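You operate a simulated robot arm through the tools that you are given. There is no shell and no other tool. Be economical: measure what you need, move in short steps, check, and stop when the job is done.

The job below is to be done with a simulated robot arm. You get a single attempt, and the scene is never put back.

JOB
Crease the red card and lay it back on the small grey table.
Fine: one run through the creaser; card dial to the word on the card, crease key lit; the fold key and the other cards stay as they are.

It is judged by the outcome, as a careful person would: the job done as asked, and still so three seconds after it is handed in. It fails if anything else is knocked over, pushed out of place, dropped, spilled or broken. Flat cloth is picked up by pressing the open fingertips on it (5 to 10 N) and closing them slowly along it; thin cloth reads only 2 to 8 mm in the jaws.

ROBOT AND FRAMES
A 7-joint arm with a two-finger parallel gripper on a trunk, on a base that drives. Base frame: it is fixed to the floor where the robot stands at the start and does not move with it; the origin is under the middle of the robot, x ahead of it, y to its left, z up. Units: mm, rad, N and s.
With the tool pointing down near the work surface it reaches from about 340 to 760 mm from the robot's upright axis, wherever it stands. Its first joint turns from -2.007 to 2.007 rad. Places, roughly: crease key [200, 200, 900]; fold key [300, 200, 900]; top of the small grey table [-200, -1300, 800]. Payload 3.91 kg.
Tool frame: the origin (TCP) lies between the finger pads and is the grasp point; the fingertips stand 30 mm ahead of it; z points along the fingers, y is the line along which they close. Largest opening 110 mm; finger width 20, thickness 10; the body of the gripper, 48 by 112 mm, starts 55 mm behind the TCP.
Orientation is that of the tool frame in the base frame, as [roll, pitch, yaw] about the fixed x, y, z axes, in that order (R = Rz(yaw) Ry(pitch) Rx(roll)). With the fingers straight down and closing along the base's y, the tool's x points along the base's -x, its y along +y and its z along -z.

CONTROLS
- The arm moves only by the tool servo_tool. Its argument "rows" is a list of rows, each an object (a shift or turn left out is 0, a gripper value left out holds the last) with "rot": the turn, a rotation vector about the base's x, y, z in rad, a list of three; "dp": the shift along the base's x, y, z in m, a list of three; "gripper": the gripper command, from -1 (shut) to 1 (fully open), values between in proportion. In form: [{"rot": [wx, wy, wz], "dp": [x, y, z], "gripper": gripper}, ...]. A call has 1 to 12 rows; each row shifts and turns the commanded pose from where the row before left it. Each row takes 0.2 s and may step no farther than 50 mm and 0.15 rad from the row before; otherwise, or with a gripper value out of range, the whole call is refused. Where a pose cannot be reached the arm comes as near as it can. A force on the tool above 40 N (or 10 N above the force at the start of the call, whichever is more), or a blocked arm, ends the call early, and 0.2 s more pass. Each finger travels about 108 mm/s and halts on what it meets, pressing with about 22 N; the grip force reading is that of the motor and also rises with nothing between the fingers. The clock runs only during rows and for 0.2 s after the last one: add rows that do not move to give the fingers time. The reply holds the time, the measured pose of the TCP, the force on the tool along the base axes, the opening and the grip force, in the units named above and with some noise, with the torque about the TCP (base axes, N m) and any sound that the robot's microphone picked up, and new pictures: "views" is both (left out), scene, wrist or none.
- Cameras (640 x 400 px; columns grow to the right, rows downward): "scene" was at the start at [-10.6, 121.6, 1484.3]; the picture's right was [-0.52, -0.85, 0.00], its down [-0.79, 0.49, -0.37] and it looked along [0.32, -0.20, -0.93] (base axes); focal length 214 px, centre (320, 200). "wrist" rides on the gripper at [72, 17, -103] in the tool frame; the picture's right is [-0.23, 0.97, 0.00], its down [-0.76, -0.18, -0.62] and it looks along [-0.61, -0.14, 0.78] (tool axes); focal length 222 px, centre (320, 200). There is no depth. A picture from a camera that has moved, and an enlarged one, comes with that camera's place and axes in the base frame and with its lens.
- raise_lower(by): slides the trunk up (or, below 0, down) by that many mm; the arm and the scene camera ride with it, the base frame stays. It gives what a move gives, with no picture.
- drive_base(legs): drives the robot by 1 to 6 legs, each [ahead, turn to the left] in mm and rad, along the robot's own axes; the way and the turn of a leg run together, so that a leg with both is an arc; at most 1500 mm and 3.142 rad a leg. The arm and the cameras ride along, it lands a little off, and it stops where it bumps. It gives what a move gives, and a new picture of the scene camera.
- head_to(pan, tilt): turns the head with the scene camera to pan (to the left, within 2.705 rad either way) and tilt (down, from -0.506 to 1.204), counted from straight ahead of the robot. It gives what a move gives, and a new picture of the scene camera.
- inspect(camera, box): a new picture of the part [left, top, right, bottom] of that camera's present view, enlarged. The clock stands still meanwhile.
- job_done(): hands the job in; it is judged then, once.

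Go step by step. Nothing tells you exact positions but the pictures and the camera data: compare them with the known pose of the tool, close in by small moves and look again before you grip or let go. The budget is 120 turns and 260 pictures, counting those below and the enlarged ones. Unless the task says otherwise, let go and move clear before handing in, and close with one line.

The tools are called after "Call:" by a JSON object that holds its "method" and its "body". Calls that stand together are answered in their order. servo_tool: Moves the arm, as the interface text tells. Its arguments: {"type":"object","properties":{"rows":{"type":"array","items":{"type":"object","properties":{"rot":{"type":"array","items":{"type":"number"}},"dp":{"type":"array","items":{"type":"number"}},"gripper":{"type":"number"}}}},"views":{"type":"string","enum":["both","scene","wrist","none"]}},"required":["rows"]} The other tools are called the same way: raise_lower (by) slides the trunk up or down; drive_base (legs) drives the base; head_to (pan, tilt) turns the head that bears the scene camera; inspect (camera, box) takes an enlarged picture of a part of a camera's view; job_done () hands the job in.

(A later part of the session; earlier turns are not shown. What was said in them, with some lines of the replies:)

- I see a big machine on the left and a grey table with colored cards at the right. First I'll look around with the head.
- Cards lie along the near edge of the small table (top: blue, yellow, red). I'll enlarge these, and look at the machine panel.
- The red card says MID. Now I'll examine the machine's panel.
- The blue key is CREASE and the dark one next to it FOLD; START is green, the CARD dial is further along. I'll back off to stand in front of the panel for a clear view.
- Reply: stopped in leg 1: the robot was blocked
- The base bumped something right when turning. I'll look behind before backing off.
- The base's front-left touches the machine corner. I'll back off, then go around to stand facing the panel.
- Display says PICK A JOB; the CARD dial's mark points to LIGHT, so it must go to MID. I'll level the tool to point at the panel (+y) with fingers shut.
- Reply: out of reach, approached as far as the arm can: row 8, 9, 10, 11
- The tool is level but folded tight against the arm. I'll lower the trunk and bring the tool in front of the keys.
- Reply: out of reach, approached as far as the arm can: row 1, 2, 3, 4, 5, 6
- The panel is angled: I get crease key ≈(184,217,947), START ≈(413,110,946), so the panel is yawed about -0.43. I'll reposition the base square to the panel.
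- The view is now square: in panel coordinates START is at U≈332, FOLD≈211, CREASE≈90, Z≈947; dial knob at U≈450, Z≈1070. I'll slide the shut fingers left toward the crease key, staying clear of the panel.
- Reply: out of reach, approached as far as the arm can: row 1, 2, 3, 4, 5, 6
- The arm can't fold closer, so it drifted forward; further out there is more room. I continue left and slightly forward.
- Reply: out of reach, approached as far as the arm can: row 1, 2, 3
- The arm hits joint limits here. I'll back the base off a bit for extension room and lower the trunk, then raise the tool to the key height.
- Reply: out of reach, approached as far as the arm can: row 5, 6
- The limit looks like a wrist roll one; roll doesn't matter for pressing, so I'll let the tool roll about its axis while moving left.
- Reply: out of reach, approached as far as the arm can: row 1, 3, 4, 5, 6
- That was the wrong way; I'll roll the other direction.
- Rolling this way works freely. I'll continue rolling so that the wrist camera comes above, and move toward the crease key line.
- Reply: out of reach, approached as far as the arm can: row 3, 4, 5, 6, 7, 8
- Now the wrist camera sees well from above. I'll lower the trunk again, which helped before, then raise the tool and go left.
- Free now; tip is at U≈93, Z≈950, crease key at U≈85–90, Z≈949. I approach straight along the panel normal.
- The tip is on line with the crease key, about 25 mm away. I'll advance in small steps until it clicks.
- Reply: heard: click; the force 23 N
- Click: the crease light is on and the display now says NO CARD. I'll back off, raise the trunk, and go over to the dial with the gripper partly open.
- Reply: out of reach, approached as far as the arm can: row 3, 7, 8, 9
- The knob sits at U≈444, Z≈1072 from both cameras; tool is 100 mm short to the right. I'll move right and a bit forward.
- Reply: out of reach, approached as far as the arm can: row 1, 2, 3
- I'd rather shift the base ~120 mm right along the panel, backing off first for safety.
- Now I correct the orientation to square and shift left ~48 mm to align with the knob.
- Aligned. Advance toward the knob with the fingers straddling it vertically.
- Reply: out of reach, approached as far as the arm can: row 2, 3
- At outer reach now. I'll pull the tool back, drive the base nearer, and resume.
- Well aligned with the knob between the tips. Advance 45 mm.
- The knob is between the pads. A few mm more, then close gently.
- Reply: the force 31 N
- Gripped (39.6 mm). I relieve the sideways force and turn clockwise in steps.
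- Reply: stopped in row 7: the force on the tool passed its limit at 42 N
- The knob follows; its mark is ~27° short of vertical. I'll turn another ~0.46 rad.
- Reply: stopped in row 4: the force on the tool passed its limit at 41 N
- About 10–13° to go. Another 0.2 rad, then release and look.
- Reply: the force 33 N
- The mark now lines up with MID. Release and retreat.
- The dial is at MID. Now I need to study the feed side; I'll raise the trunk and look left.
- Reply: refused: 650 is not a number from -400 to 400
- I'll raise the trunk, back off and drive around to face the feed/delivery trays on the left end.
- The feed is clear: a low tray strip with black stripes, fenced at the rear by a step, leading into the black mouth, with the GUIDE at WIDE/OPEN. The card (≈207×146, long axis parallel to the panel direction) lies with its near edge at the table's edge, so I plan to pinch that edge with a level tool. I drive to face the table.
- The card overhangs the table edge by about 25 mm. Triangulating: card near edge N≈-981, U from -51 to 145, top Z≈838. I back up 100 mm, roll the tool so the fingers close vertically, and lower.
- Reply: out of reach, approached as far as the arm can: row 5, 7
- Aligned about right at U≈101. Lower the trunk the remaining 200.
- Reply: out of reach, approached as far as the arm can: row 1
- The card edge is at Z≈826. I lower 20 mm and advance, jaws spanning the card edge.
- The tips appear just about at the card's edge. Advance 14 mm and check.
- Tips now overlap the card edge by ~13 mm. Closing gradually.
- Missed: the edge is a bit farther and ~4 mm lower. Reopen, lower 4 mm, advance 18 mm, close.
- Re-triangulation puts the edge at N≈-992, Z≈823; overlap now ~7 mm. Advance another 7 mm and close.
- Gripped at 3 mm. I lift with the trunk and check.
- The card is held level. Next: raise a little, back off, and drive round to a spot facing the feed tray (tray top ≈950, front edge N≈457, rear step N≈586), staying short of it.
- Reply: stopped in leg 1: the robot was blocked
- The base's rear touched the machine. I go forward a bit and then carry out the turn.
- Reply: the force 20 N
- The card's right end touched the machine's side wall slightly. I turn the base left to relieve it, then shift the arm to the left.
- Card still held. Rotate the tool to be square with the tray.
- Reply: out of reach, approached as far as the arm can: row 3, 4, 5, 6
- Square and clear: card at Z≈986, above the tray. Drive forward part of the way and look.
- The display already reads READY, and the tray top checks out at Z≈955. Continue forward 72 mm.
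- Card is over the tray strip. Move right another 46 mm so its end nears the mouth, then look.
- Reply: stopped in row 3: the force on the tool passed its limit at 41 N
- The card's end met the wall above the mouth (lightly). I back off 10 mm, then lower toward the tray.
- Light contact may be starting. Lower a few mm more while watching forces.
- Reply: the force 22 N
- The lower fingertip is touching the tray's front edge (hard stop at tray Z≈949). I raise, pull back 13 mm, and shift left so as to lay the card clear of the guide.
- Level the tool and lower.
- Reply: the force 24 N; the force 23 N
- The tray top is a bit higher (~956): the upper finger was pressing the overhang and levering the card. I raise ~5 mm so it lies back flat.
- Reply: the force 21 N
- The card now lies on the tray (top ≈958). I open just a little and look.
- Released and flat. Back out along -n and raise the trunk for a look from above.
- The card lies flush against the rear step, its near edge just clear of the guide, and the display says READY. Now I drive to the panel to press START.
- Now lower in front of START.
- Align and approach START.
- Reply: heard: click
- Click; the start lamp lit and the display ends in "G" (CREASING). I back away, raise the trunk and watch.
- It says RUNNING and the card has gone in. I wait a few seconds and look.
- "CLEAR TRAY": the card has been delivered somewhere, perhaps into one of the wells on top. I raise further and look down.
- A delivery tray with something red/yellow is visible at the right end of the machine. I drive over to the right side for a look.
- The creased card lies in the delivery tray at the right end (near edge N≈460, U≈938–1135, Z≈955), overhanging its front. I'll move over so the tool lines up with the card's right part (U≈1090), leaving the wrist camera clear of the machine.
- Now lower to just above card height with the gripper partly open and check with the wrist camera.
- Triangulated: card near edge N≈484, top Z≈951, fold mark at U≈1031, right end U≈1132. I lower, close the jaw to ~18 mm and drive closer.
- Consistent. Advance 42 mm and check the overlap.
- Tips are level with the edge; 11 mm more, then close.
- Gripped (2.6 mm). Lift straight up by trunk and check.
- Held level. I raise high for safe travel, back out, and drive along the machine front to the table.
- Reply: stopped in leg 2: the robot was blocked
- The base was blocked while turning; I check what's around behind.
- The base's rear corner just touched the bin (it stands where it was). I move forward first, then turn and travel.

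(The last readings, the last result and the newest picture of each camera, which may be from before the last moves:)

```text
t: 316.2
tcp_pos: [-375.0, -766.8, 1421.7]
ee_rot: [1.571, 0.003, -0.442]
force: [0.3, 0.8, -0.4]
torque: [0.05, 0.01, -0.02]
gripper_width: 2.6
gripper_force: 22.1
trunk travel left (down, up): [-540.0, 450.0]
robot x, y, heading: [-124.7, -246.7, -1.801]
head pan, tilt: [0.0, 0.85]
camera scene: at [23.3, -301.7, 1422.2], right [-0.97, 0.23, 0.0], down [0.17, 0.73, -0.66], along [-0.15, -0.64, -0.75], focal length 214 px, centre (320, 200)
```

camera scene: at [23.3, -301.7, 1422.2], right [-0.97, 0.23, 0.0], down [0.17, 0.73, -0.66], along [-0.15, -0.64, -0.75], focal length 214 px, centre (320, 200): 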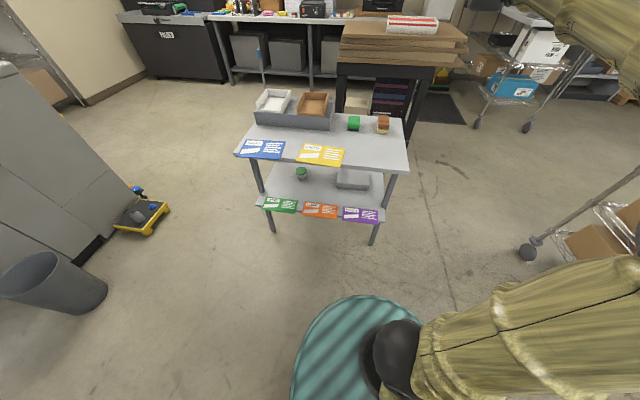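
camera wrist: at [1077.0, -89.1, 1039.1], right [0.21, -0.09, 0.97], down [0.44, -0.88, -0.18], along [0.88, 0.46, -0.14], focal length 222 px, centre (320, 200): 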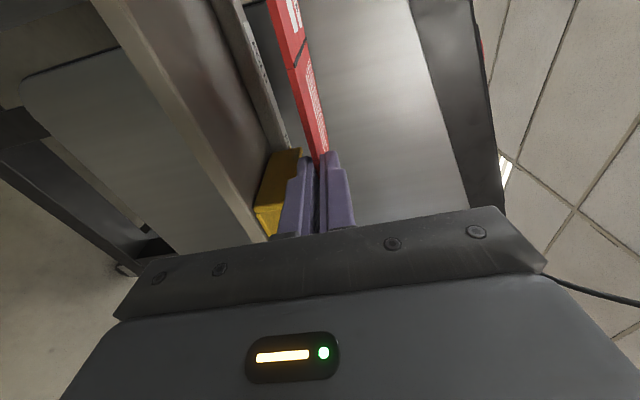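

In position before the table; the red card's slot is at the right end. Lower the trunk in two steps.

Call:
{"method": "raise_lower", "body": {"by": -400}}

Call:
{"method": "raise_lower", "body": {"by": -140}}

Call:
{"method": "servo_tool", "body": {"rows": [{"rot": [0, 0, 0.019], "dp": [0.008, -0.0035, -0.008]}, {"dp": [0, 0, -0.008]}, {}]}}

```text
t: 320.1
tcp_pos: [-373.8, -767.3, 1021.9]
ee_rot: [1.573, 0.001, -0.444]
force: [-0.1, -1.3, -0.5]
torque: [0.08, 0.0, -0.01]
gripper_width: 2.9
gripper_force: 22.2
trunk travel left (down, up): [-140.0, 850.0]
robot x, y, heading: [-119.2, -246.5, -1.802]
head pan, tilt: [0.0, 0.85]
```

```text
t: 321.7
tcp_pos: [-375.0, -766.4, 880.2]
ee_rot: [1.57, 0.001, -0.443]
force: [0.1, -0.8, -1.0]
torque: [-0.01, 0.03, -0.02]
gripper_width: 2.8
gripper_force: 22.0
trunk travel left (down, up): [0.0, 990.0]
robot x, y, heading: [-124.2, -246.5, -1.796]
head pan, tilt: [0.0, 0.85]
```

```text
t: 322.5
tcp_pos: [-366.0, -770.3, 864.8]
ee_rot: [1.57, 0.0, -0.425]
force: [-0.1, 0.1, -0.5]
torque: [0.03, 0.02, -0.01]
gripper_width: 3.0
gripper_force: 22.0
trunk travel left (down, up): [0.0, 990.0]
robot x, y, heading: [-122.9, -248.2, -1.804]
head pan, tilt: [0.0, 0.85]
camera scene: at [23.2, -301.6, 882.2], right [-0.97, 0.23, 0.0], down [0.17, 0.73, -0.66], along [-0.15, -0.64, -0.75], focal length 214 px, centre (320, 200)
camera wrist: at [-257.9, -704.9, 883.2], right [-0.21, 0.09, 0.97], down [-0.44, 0.88, -0.18], along [-0.88, -0.46, -0.14], focal length 222 px, centre (320, 200)
```

scene: 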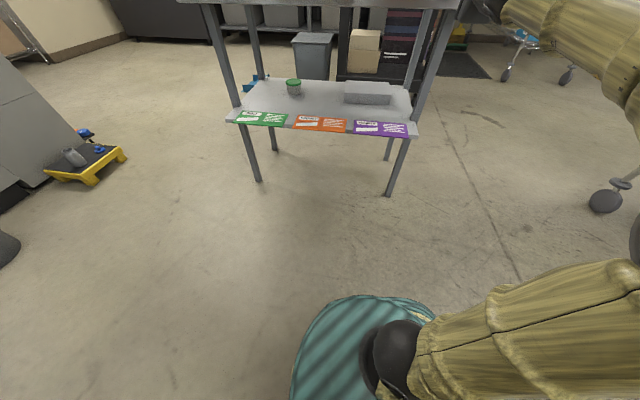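
wrist: 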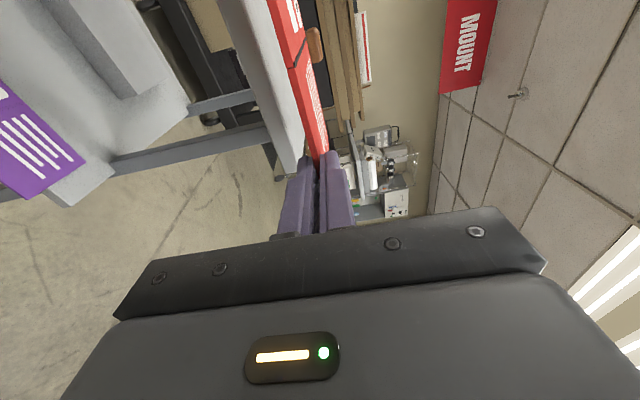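

Drive 80 mm closer, then the arm does the final 40 mm.

Call:
{"method": "drive_base", "body": {"legs": [[80, 0]]}}

Call:
{"method": "servo_tool", "body": {"rows": [{"dp": [-0.0145, -0.0125, -0.008]}, {"dp": [-0.0145, -0.0125, -0.008]}, {}], "views": "wrist"}}

Call:
{"method": "inspect", "body": {"camera": "wrist", "box": [220, 20, 420, 220]}}

```text
t: 323.6
tcp_pos: [-385.3, -845.1, 865.5]
ee_rot: [1.571, 0.001, -0.424]
force: [0.2, 0.4, -1.1]
torque: [0.01, -0.01, 0.0]
gripper_width: 2.9
gripper_force: 22.1
trunk travel left (down, up): [0.0, 990.0]
robot x, y, heading: [-140.2, -324.9, -1.797]
head pan, tilt: [0.0, 0.85]
camera scene: at [5.2, -378.8, 882.2], right [-0.97, 0.23, 0.0], down [0.17, 0.73, -0.66], along [-0.15, -0.64, -0.75], focal length 214 px, centre (320, 200)
```

scene: 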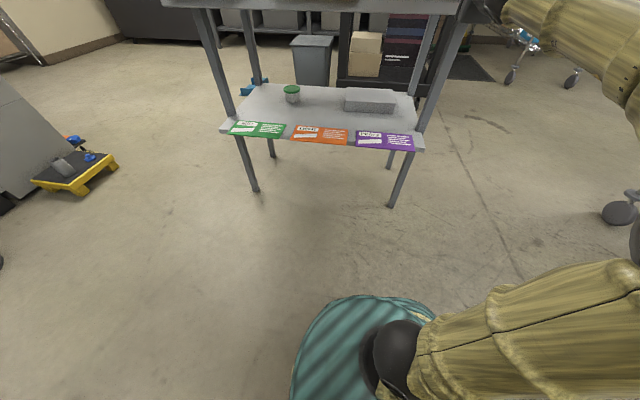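

```text
t: 324.4
tcp_pos: [-414.2, -871.5, 848.2]
ee_rot: [1.57, 0.004, -0.426]
force: [0.5, 0.1, 0.0]
torque: [0.03, 0.01, -0.03]
gripper_width: 2.9
gripper_force: 22.2
trunk travel left (down, up): [0.0, 990.0]
robot x, y, heading: [-140.1, -326.6, -1.803]
head pan, tilt: [0.0, 0.85]
camera wrist: at [-305.7, -807.1, 866.5], right [-0.21, 0.09, 0.97], down [-0.44, 0.88, -0.18], along [-0.88, -0.46, -0.14], focal length 222 px, centre (320, 200)
```

wrist: 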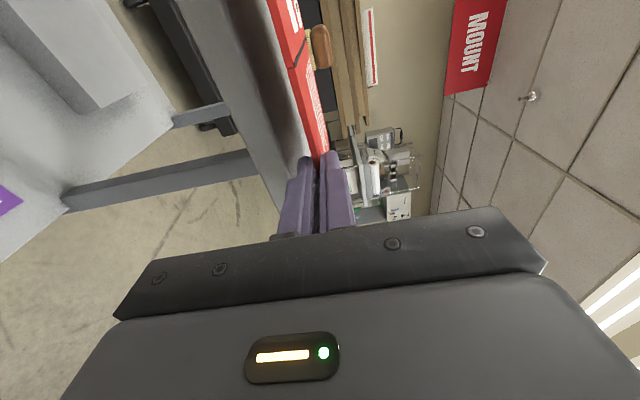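

```text
2.00 times, centred on (320, 120) of wrist
camera zoom: at [-305.7, -807.1, 866.5], right [-0.21, 0.09, 0.97], down [-0.44, 0.88, -0.18], along [-0.88, -0.46, -0.14], focal length 444 px, centre (320, 360)
```

zoom: 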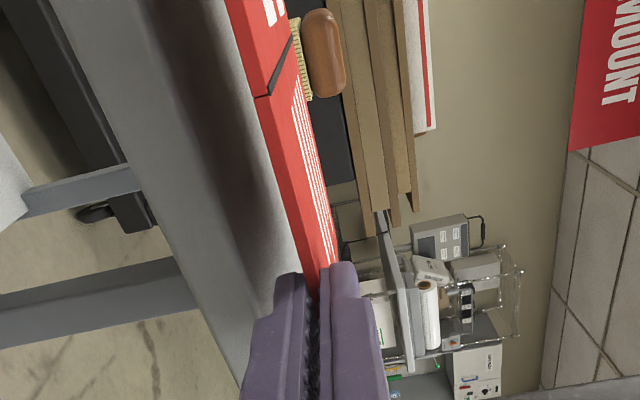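

Over the slot with near edge at about its former line. Lower onto the table gradually.

Call:
{"method": "servo_tool", "body": {"rows": [{"dp": [0, 0, -0.008]}, {"dp": [0, 0, -0.007]}, {"dp": [0, 0, -0.004]}, {}], "views": "none"}}

Call:
{"method": "inspect", "body": {"camera": "wrist", "box": [220, 20, 420, 220]}}

```text
t: 325.4
tcp_pos: [-412.5, -870.9, 831.6]
ee_rot: [1.57, 0.002, -0.427]
force: [0.2, 0.1, -0.1]
torque: [0.05, 0.02, 0.04]
gripper_width: 3.0
gripper_force: 22.0
trunk travel left (down, up): [0.0, 990.0]
robot x, y, heading: [-141.3, -325.2, -1.802]
head pan, tilt: [0.0, 0.85]
```

```text
2.00 times, centred on (320, 120) of wrist
camera zoom: at [-305.2, -806.9, 848.5], right [-0.21, 0.09, 0.97], down [-0.44, 0.88, -0.18], along [-0.88, -0.46, -0.14], focal length 444 px, centre (320, 360)
```

zoom: 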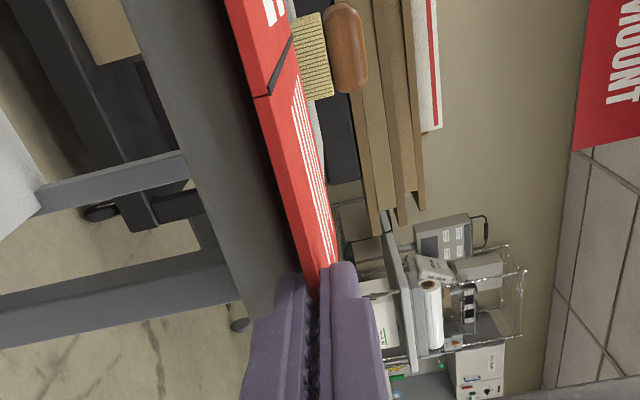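

Call:
{"method": "servo_tool", "body": {"rows": [{"dp": [0, 0, -0.003]}, {"dp": [0, 0, -0.002]}, {}], "views": "none"}}

Call:
{"method": "servo_tool", "body": {"rows": [{"dp": [0, 0, -0.002]}, {}], "views": "none"}}

Call:
{"method": "inspect", "body": {"camera": "wrist", "box": [220, 20, 420, 220]}}

```text
t: 326.2
tcp_pos: [-412.9, -872.3, 825.9]
ee_rot: [1.57, 0.003, -0.427]
force: [-0.7, -0.3, 0.0]
torque: [0.02, 0.0, -0.01]
gripper_width: 3.0
gripper_force: 22.0
trunk travel left (down, up): [0.0, 990.0]
robot x, y, heading: [-140.1, -325.3, -1.798]
head pan, tilt: [0.0, 0.85]
```

```text
t: 326.8
tcp_pos: [-413.0, -871.3, 823.8]
ee_rot: [1.57, 0.002, -0.427]
force: [0.0, -0.5, -1.1]
torque: [0.04, 0.01, 0.03]
gripper_width: 2.8
gripper_force: 22.4
trunk travel left (down, up): [0.0, 990.0]
robot x, y, heading: [-138.3, -322.9, -1.807]
head pan, tilt: [0.0, 0.85]
```

```text
2.00 times, centred on (320, 120) of wrist
camera zoom: at [-305.6, -806.8, 841.7], right [-0.21, 0.09, 0.97], down [-0.44, 0.88, -0.18], along [-0.88, -0.46, -0.14], focal length 444 px, centre (320, 360)
```

zoom: 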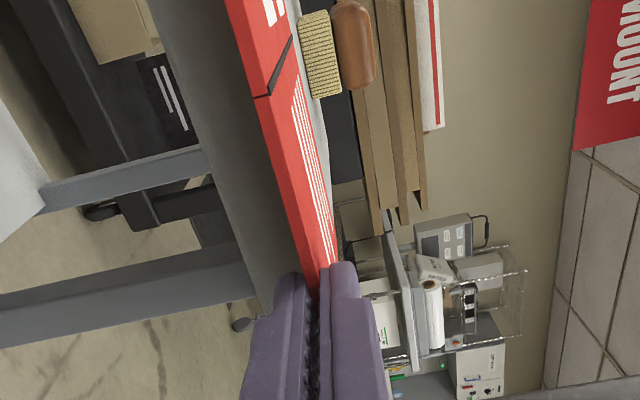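

Call:
{"method": "servo_tool", "body": {"rows": [{"dp": [0, 0, -0.002]}, {}], "views": "none"}}

Call:
{"method": "servo_tool", "body": {"rows": [{"dp": [0, 0, -0.0015]}, {}], "views": "none"}}

```text
t: 327.4
tcp_pos: [-413.3, -870.7, 822.0]
ee_rot: [1.571, 0.002, -0.426]
force: [0.1, -0.5, 2.8]
torque: [-0.17, 0.05, -0.01]
gripper_width: 2.9
gripper_force: 22.4
trunk travel left (down, up): [0.0, 990.0]
robot x, y, heading: [-137.6, -325.0, -1.798]
head pan, tilt: [0.0, 0.85]
```

```text
t: 328.0
tcp_pos: [-412.9, -870.7, 821.0]
ee_rot: [1.57, -0.001, -0.426]
force: [-0.6, -0.7, 8.7]
torque: [-0.38, 0.16, -0.03]
gripper_width: 2.8
gripper_force: 22.0
trunk travel left (down, up): [0.0, 990.0]
robot x, y, heading: [-137.5, -324.6, -1.796]
head pan, tilt: [0.0, 0.85]
```

The card rests on the table (contact at Z≈822). Relieve, open slightly, and back straight out.

Call:
{"method": "servo_tool", "body": {"rows": [{"dp": [0, 0, 0.001]}, {"gripper": -0.85}, {"gripper": -0.75}, {}, {}], "views": "none"}}

Call:
{"method": "inspect", "body": {"camera": "wrist", "box": [220, 20, 420, 220]}}

```text
t: 329.2
tcp_pos: [-413.3, -872.1, 819.8]
ee_rot: [1.571, 0.001, -0.426]
force: [-0.7, -0.2, -0.5]
torque: [0.02, 0.01, -0.02]
gripper_width: 13.6
gripper_force: 0.0
trunk travel left (down, up): [0.0, 990.0]
robot x, y, heading: [-140.4, -324.2, -1.801]
head pan, tilt: [0.0, 0.85]
```

```text
2.00 times, centred on (320, 120) of wrist
camera zoom: at [-305.9, -806.5, 838.6], right [-0.21, 0.09, 0.97], down [-0.44, 0.88, -0.18], along [-0.88, -0.46, -0.14], focal length 444 px, centre (320, 360)
```

zoom: 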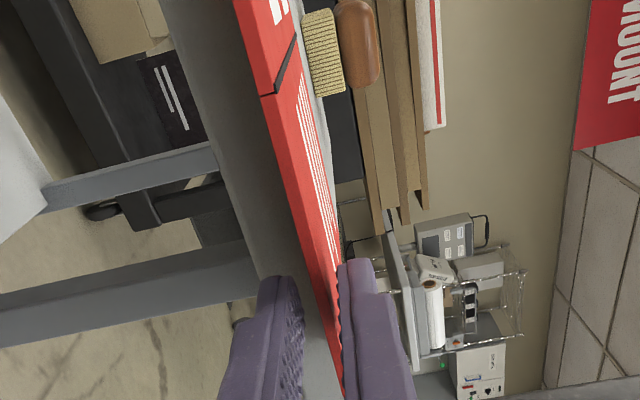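

Free of both pads. Back out and take a view from above.

Call:
{"method": "servo_tool", "body": {"rows": [{"dp": [0.0062, 0.0137, 0]}, {"dp": [0.0103, 0.0228, 0]}, {"dp": [0.0164, 0.0365, 0]}, {}], "views": "none"}}

Call:
{"method": "drive_base", "body": {"legs": [[-80, 0]]}}

Call:
{"method": "raise_lower", "body": {"by": 400}}

Call:
{"method": "head_to", "body": {"pan": -0.1, "tilt": 0.75}}

Call:
{"method": "inspect", "body": {"camera": "scene", "box": [200, 100, 460, 260]}}

```text
t: 330.2
tcp_pos: [-381.8, -804.2, 818.2]
ee_rot: [1.58, 0.001, -0.424]
force: [0.8, -0.4, -0.4]
torque: [0.0, -0.02, -0.01]
gripper_width: 13.5
gripper_force: 0.0
trunk travel left (down, up): [0.0, 990.0]
robot x, y, heading: [-137.9, -322.6, -1.805]
head pan, tilt: [0.0, 0.85]
```

```text
t: 331.4
tcp_pos: [-365.5, -724.6, 817.8]
ee_rot: [1.579, 0.002, -0.427]
force: [-0.6, 0.4, 0.0]
torque: [-0.02, 0.04, -0.03]
gripper_width: 13.8
gripper_force: 0.0
trunk travel left (down, up): [0.0, 990.0]
robot x, y, heading: [-120.0, -249.0, -1.803]
head pan, tilt: [0.0, 0.85]
camera scene: at [21.9, -303.8, 882.3], right [-0.97, 0.23, 0.0], down [0.17, 0.73, -0.66], along [-0.15, -0.64, -0.75], focal length 214 px, centre (320, 200)
```

scene: 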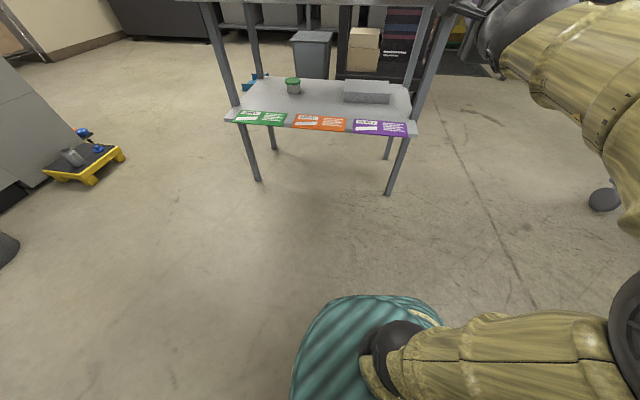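

```text
t: 335.2
tcp_pos: [-362.7, -721.5, 1219.9]
ee_rot: [1.575, 0.001, -0.426]
force: [-0.3, -0.4, 0.5]
torque: [-0.02, -0.05, 0.02]
gripper_width: 13.7
gripper_force: 0.1
trunk travel left (down, up): [-400.0, 590.0]
robot x, y, heading: [-119.7, -248.1, -1.805]
head pan, tilt: [0.0, 0.85]
```

```text
t: 335.9
tcp_pos: [-363.5, -720.9, 1219.6]
ee_rot: [1.575, 0.001, -0.426]
force: [0.2, -0.6, -0.1]
torque: [-0.02, 0.0, -0.03]
gripper_width: 13.8
gripper_force: 0.1
trunk travel left (down, up): [-400.0, 590.0]
robot x, y, heading: [-122.4, -245.3, -1.806]
head pan, tilt: [-0.099, 0.75]
camera scene: at [14.6, -302.6, 1290.2], right [-0.95, 0.33, 0.0], down [0.22, 0.65, -0.73], along [-0.24, -0.69, -0.68], focal length 214 px, centre (320, 200)
```

scene: 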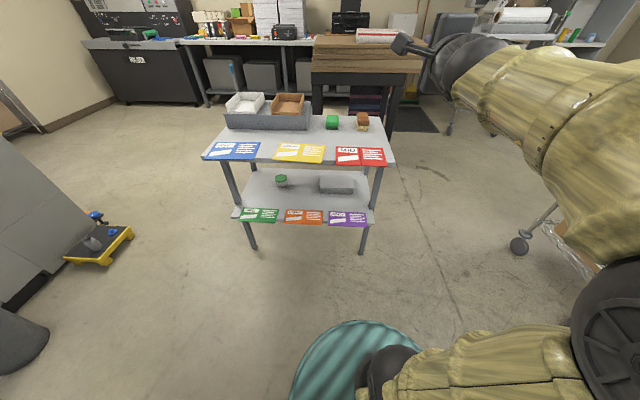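

```text
2.46 times, centred on (330, 180) of scene
camera zoom: at [14.6, -302.6, 1290.2], right [-0.95, 0.33, 0.0], down [0.22, 0.65, -0.73], along [-0.24, -0.69, -0.68], focal length 528 px, centre (295, 249)
```

zoom: 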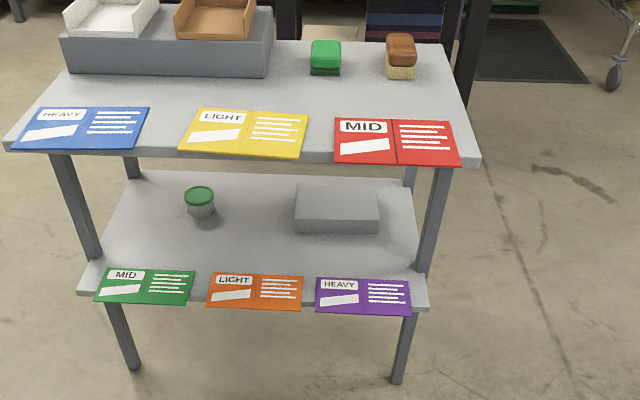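

The creased red card lies flat in its place on the grey table and the other cards are untouched. The last view of the machine showed the crease key lit, the fold key dark and the dial at MID. The arm is clear, so I hand the job in.

Call:
{"method": "job_done", "body": {}}

```text
The job is handed in.
```

The red card went through the creaser once, with the card dial on MID and the crease key lit, and it is now lying flat back on the small grey table. On the way, the robot's base bumped the creaser and the waste bin, and the card's end brushed the creaser's side. Nothing looked moved or knocked over.
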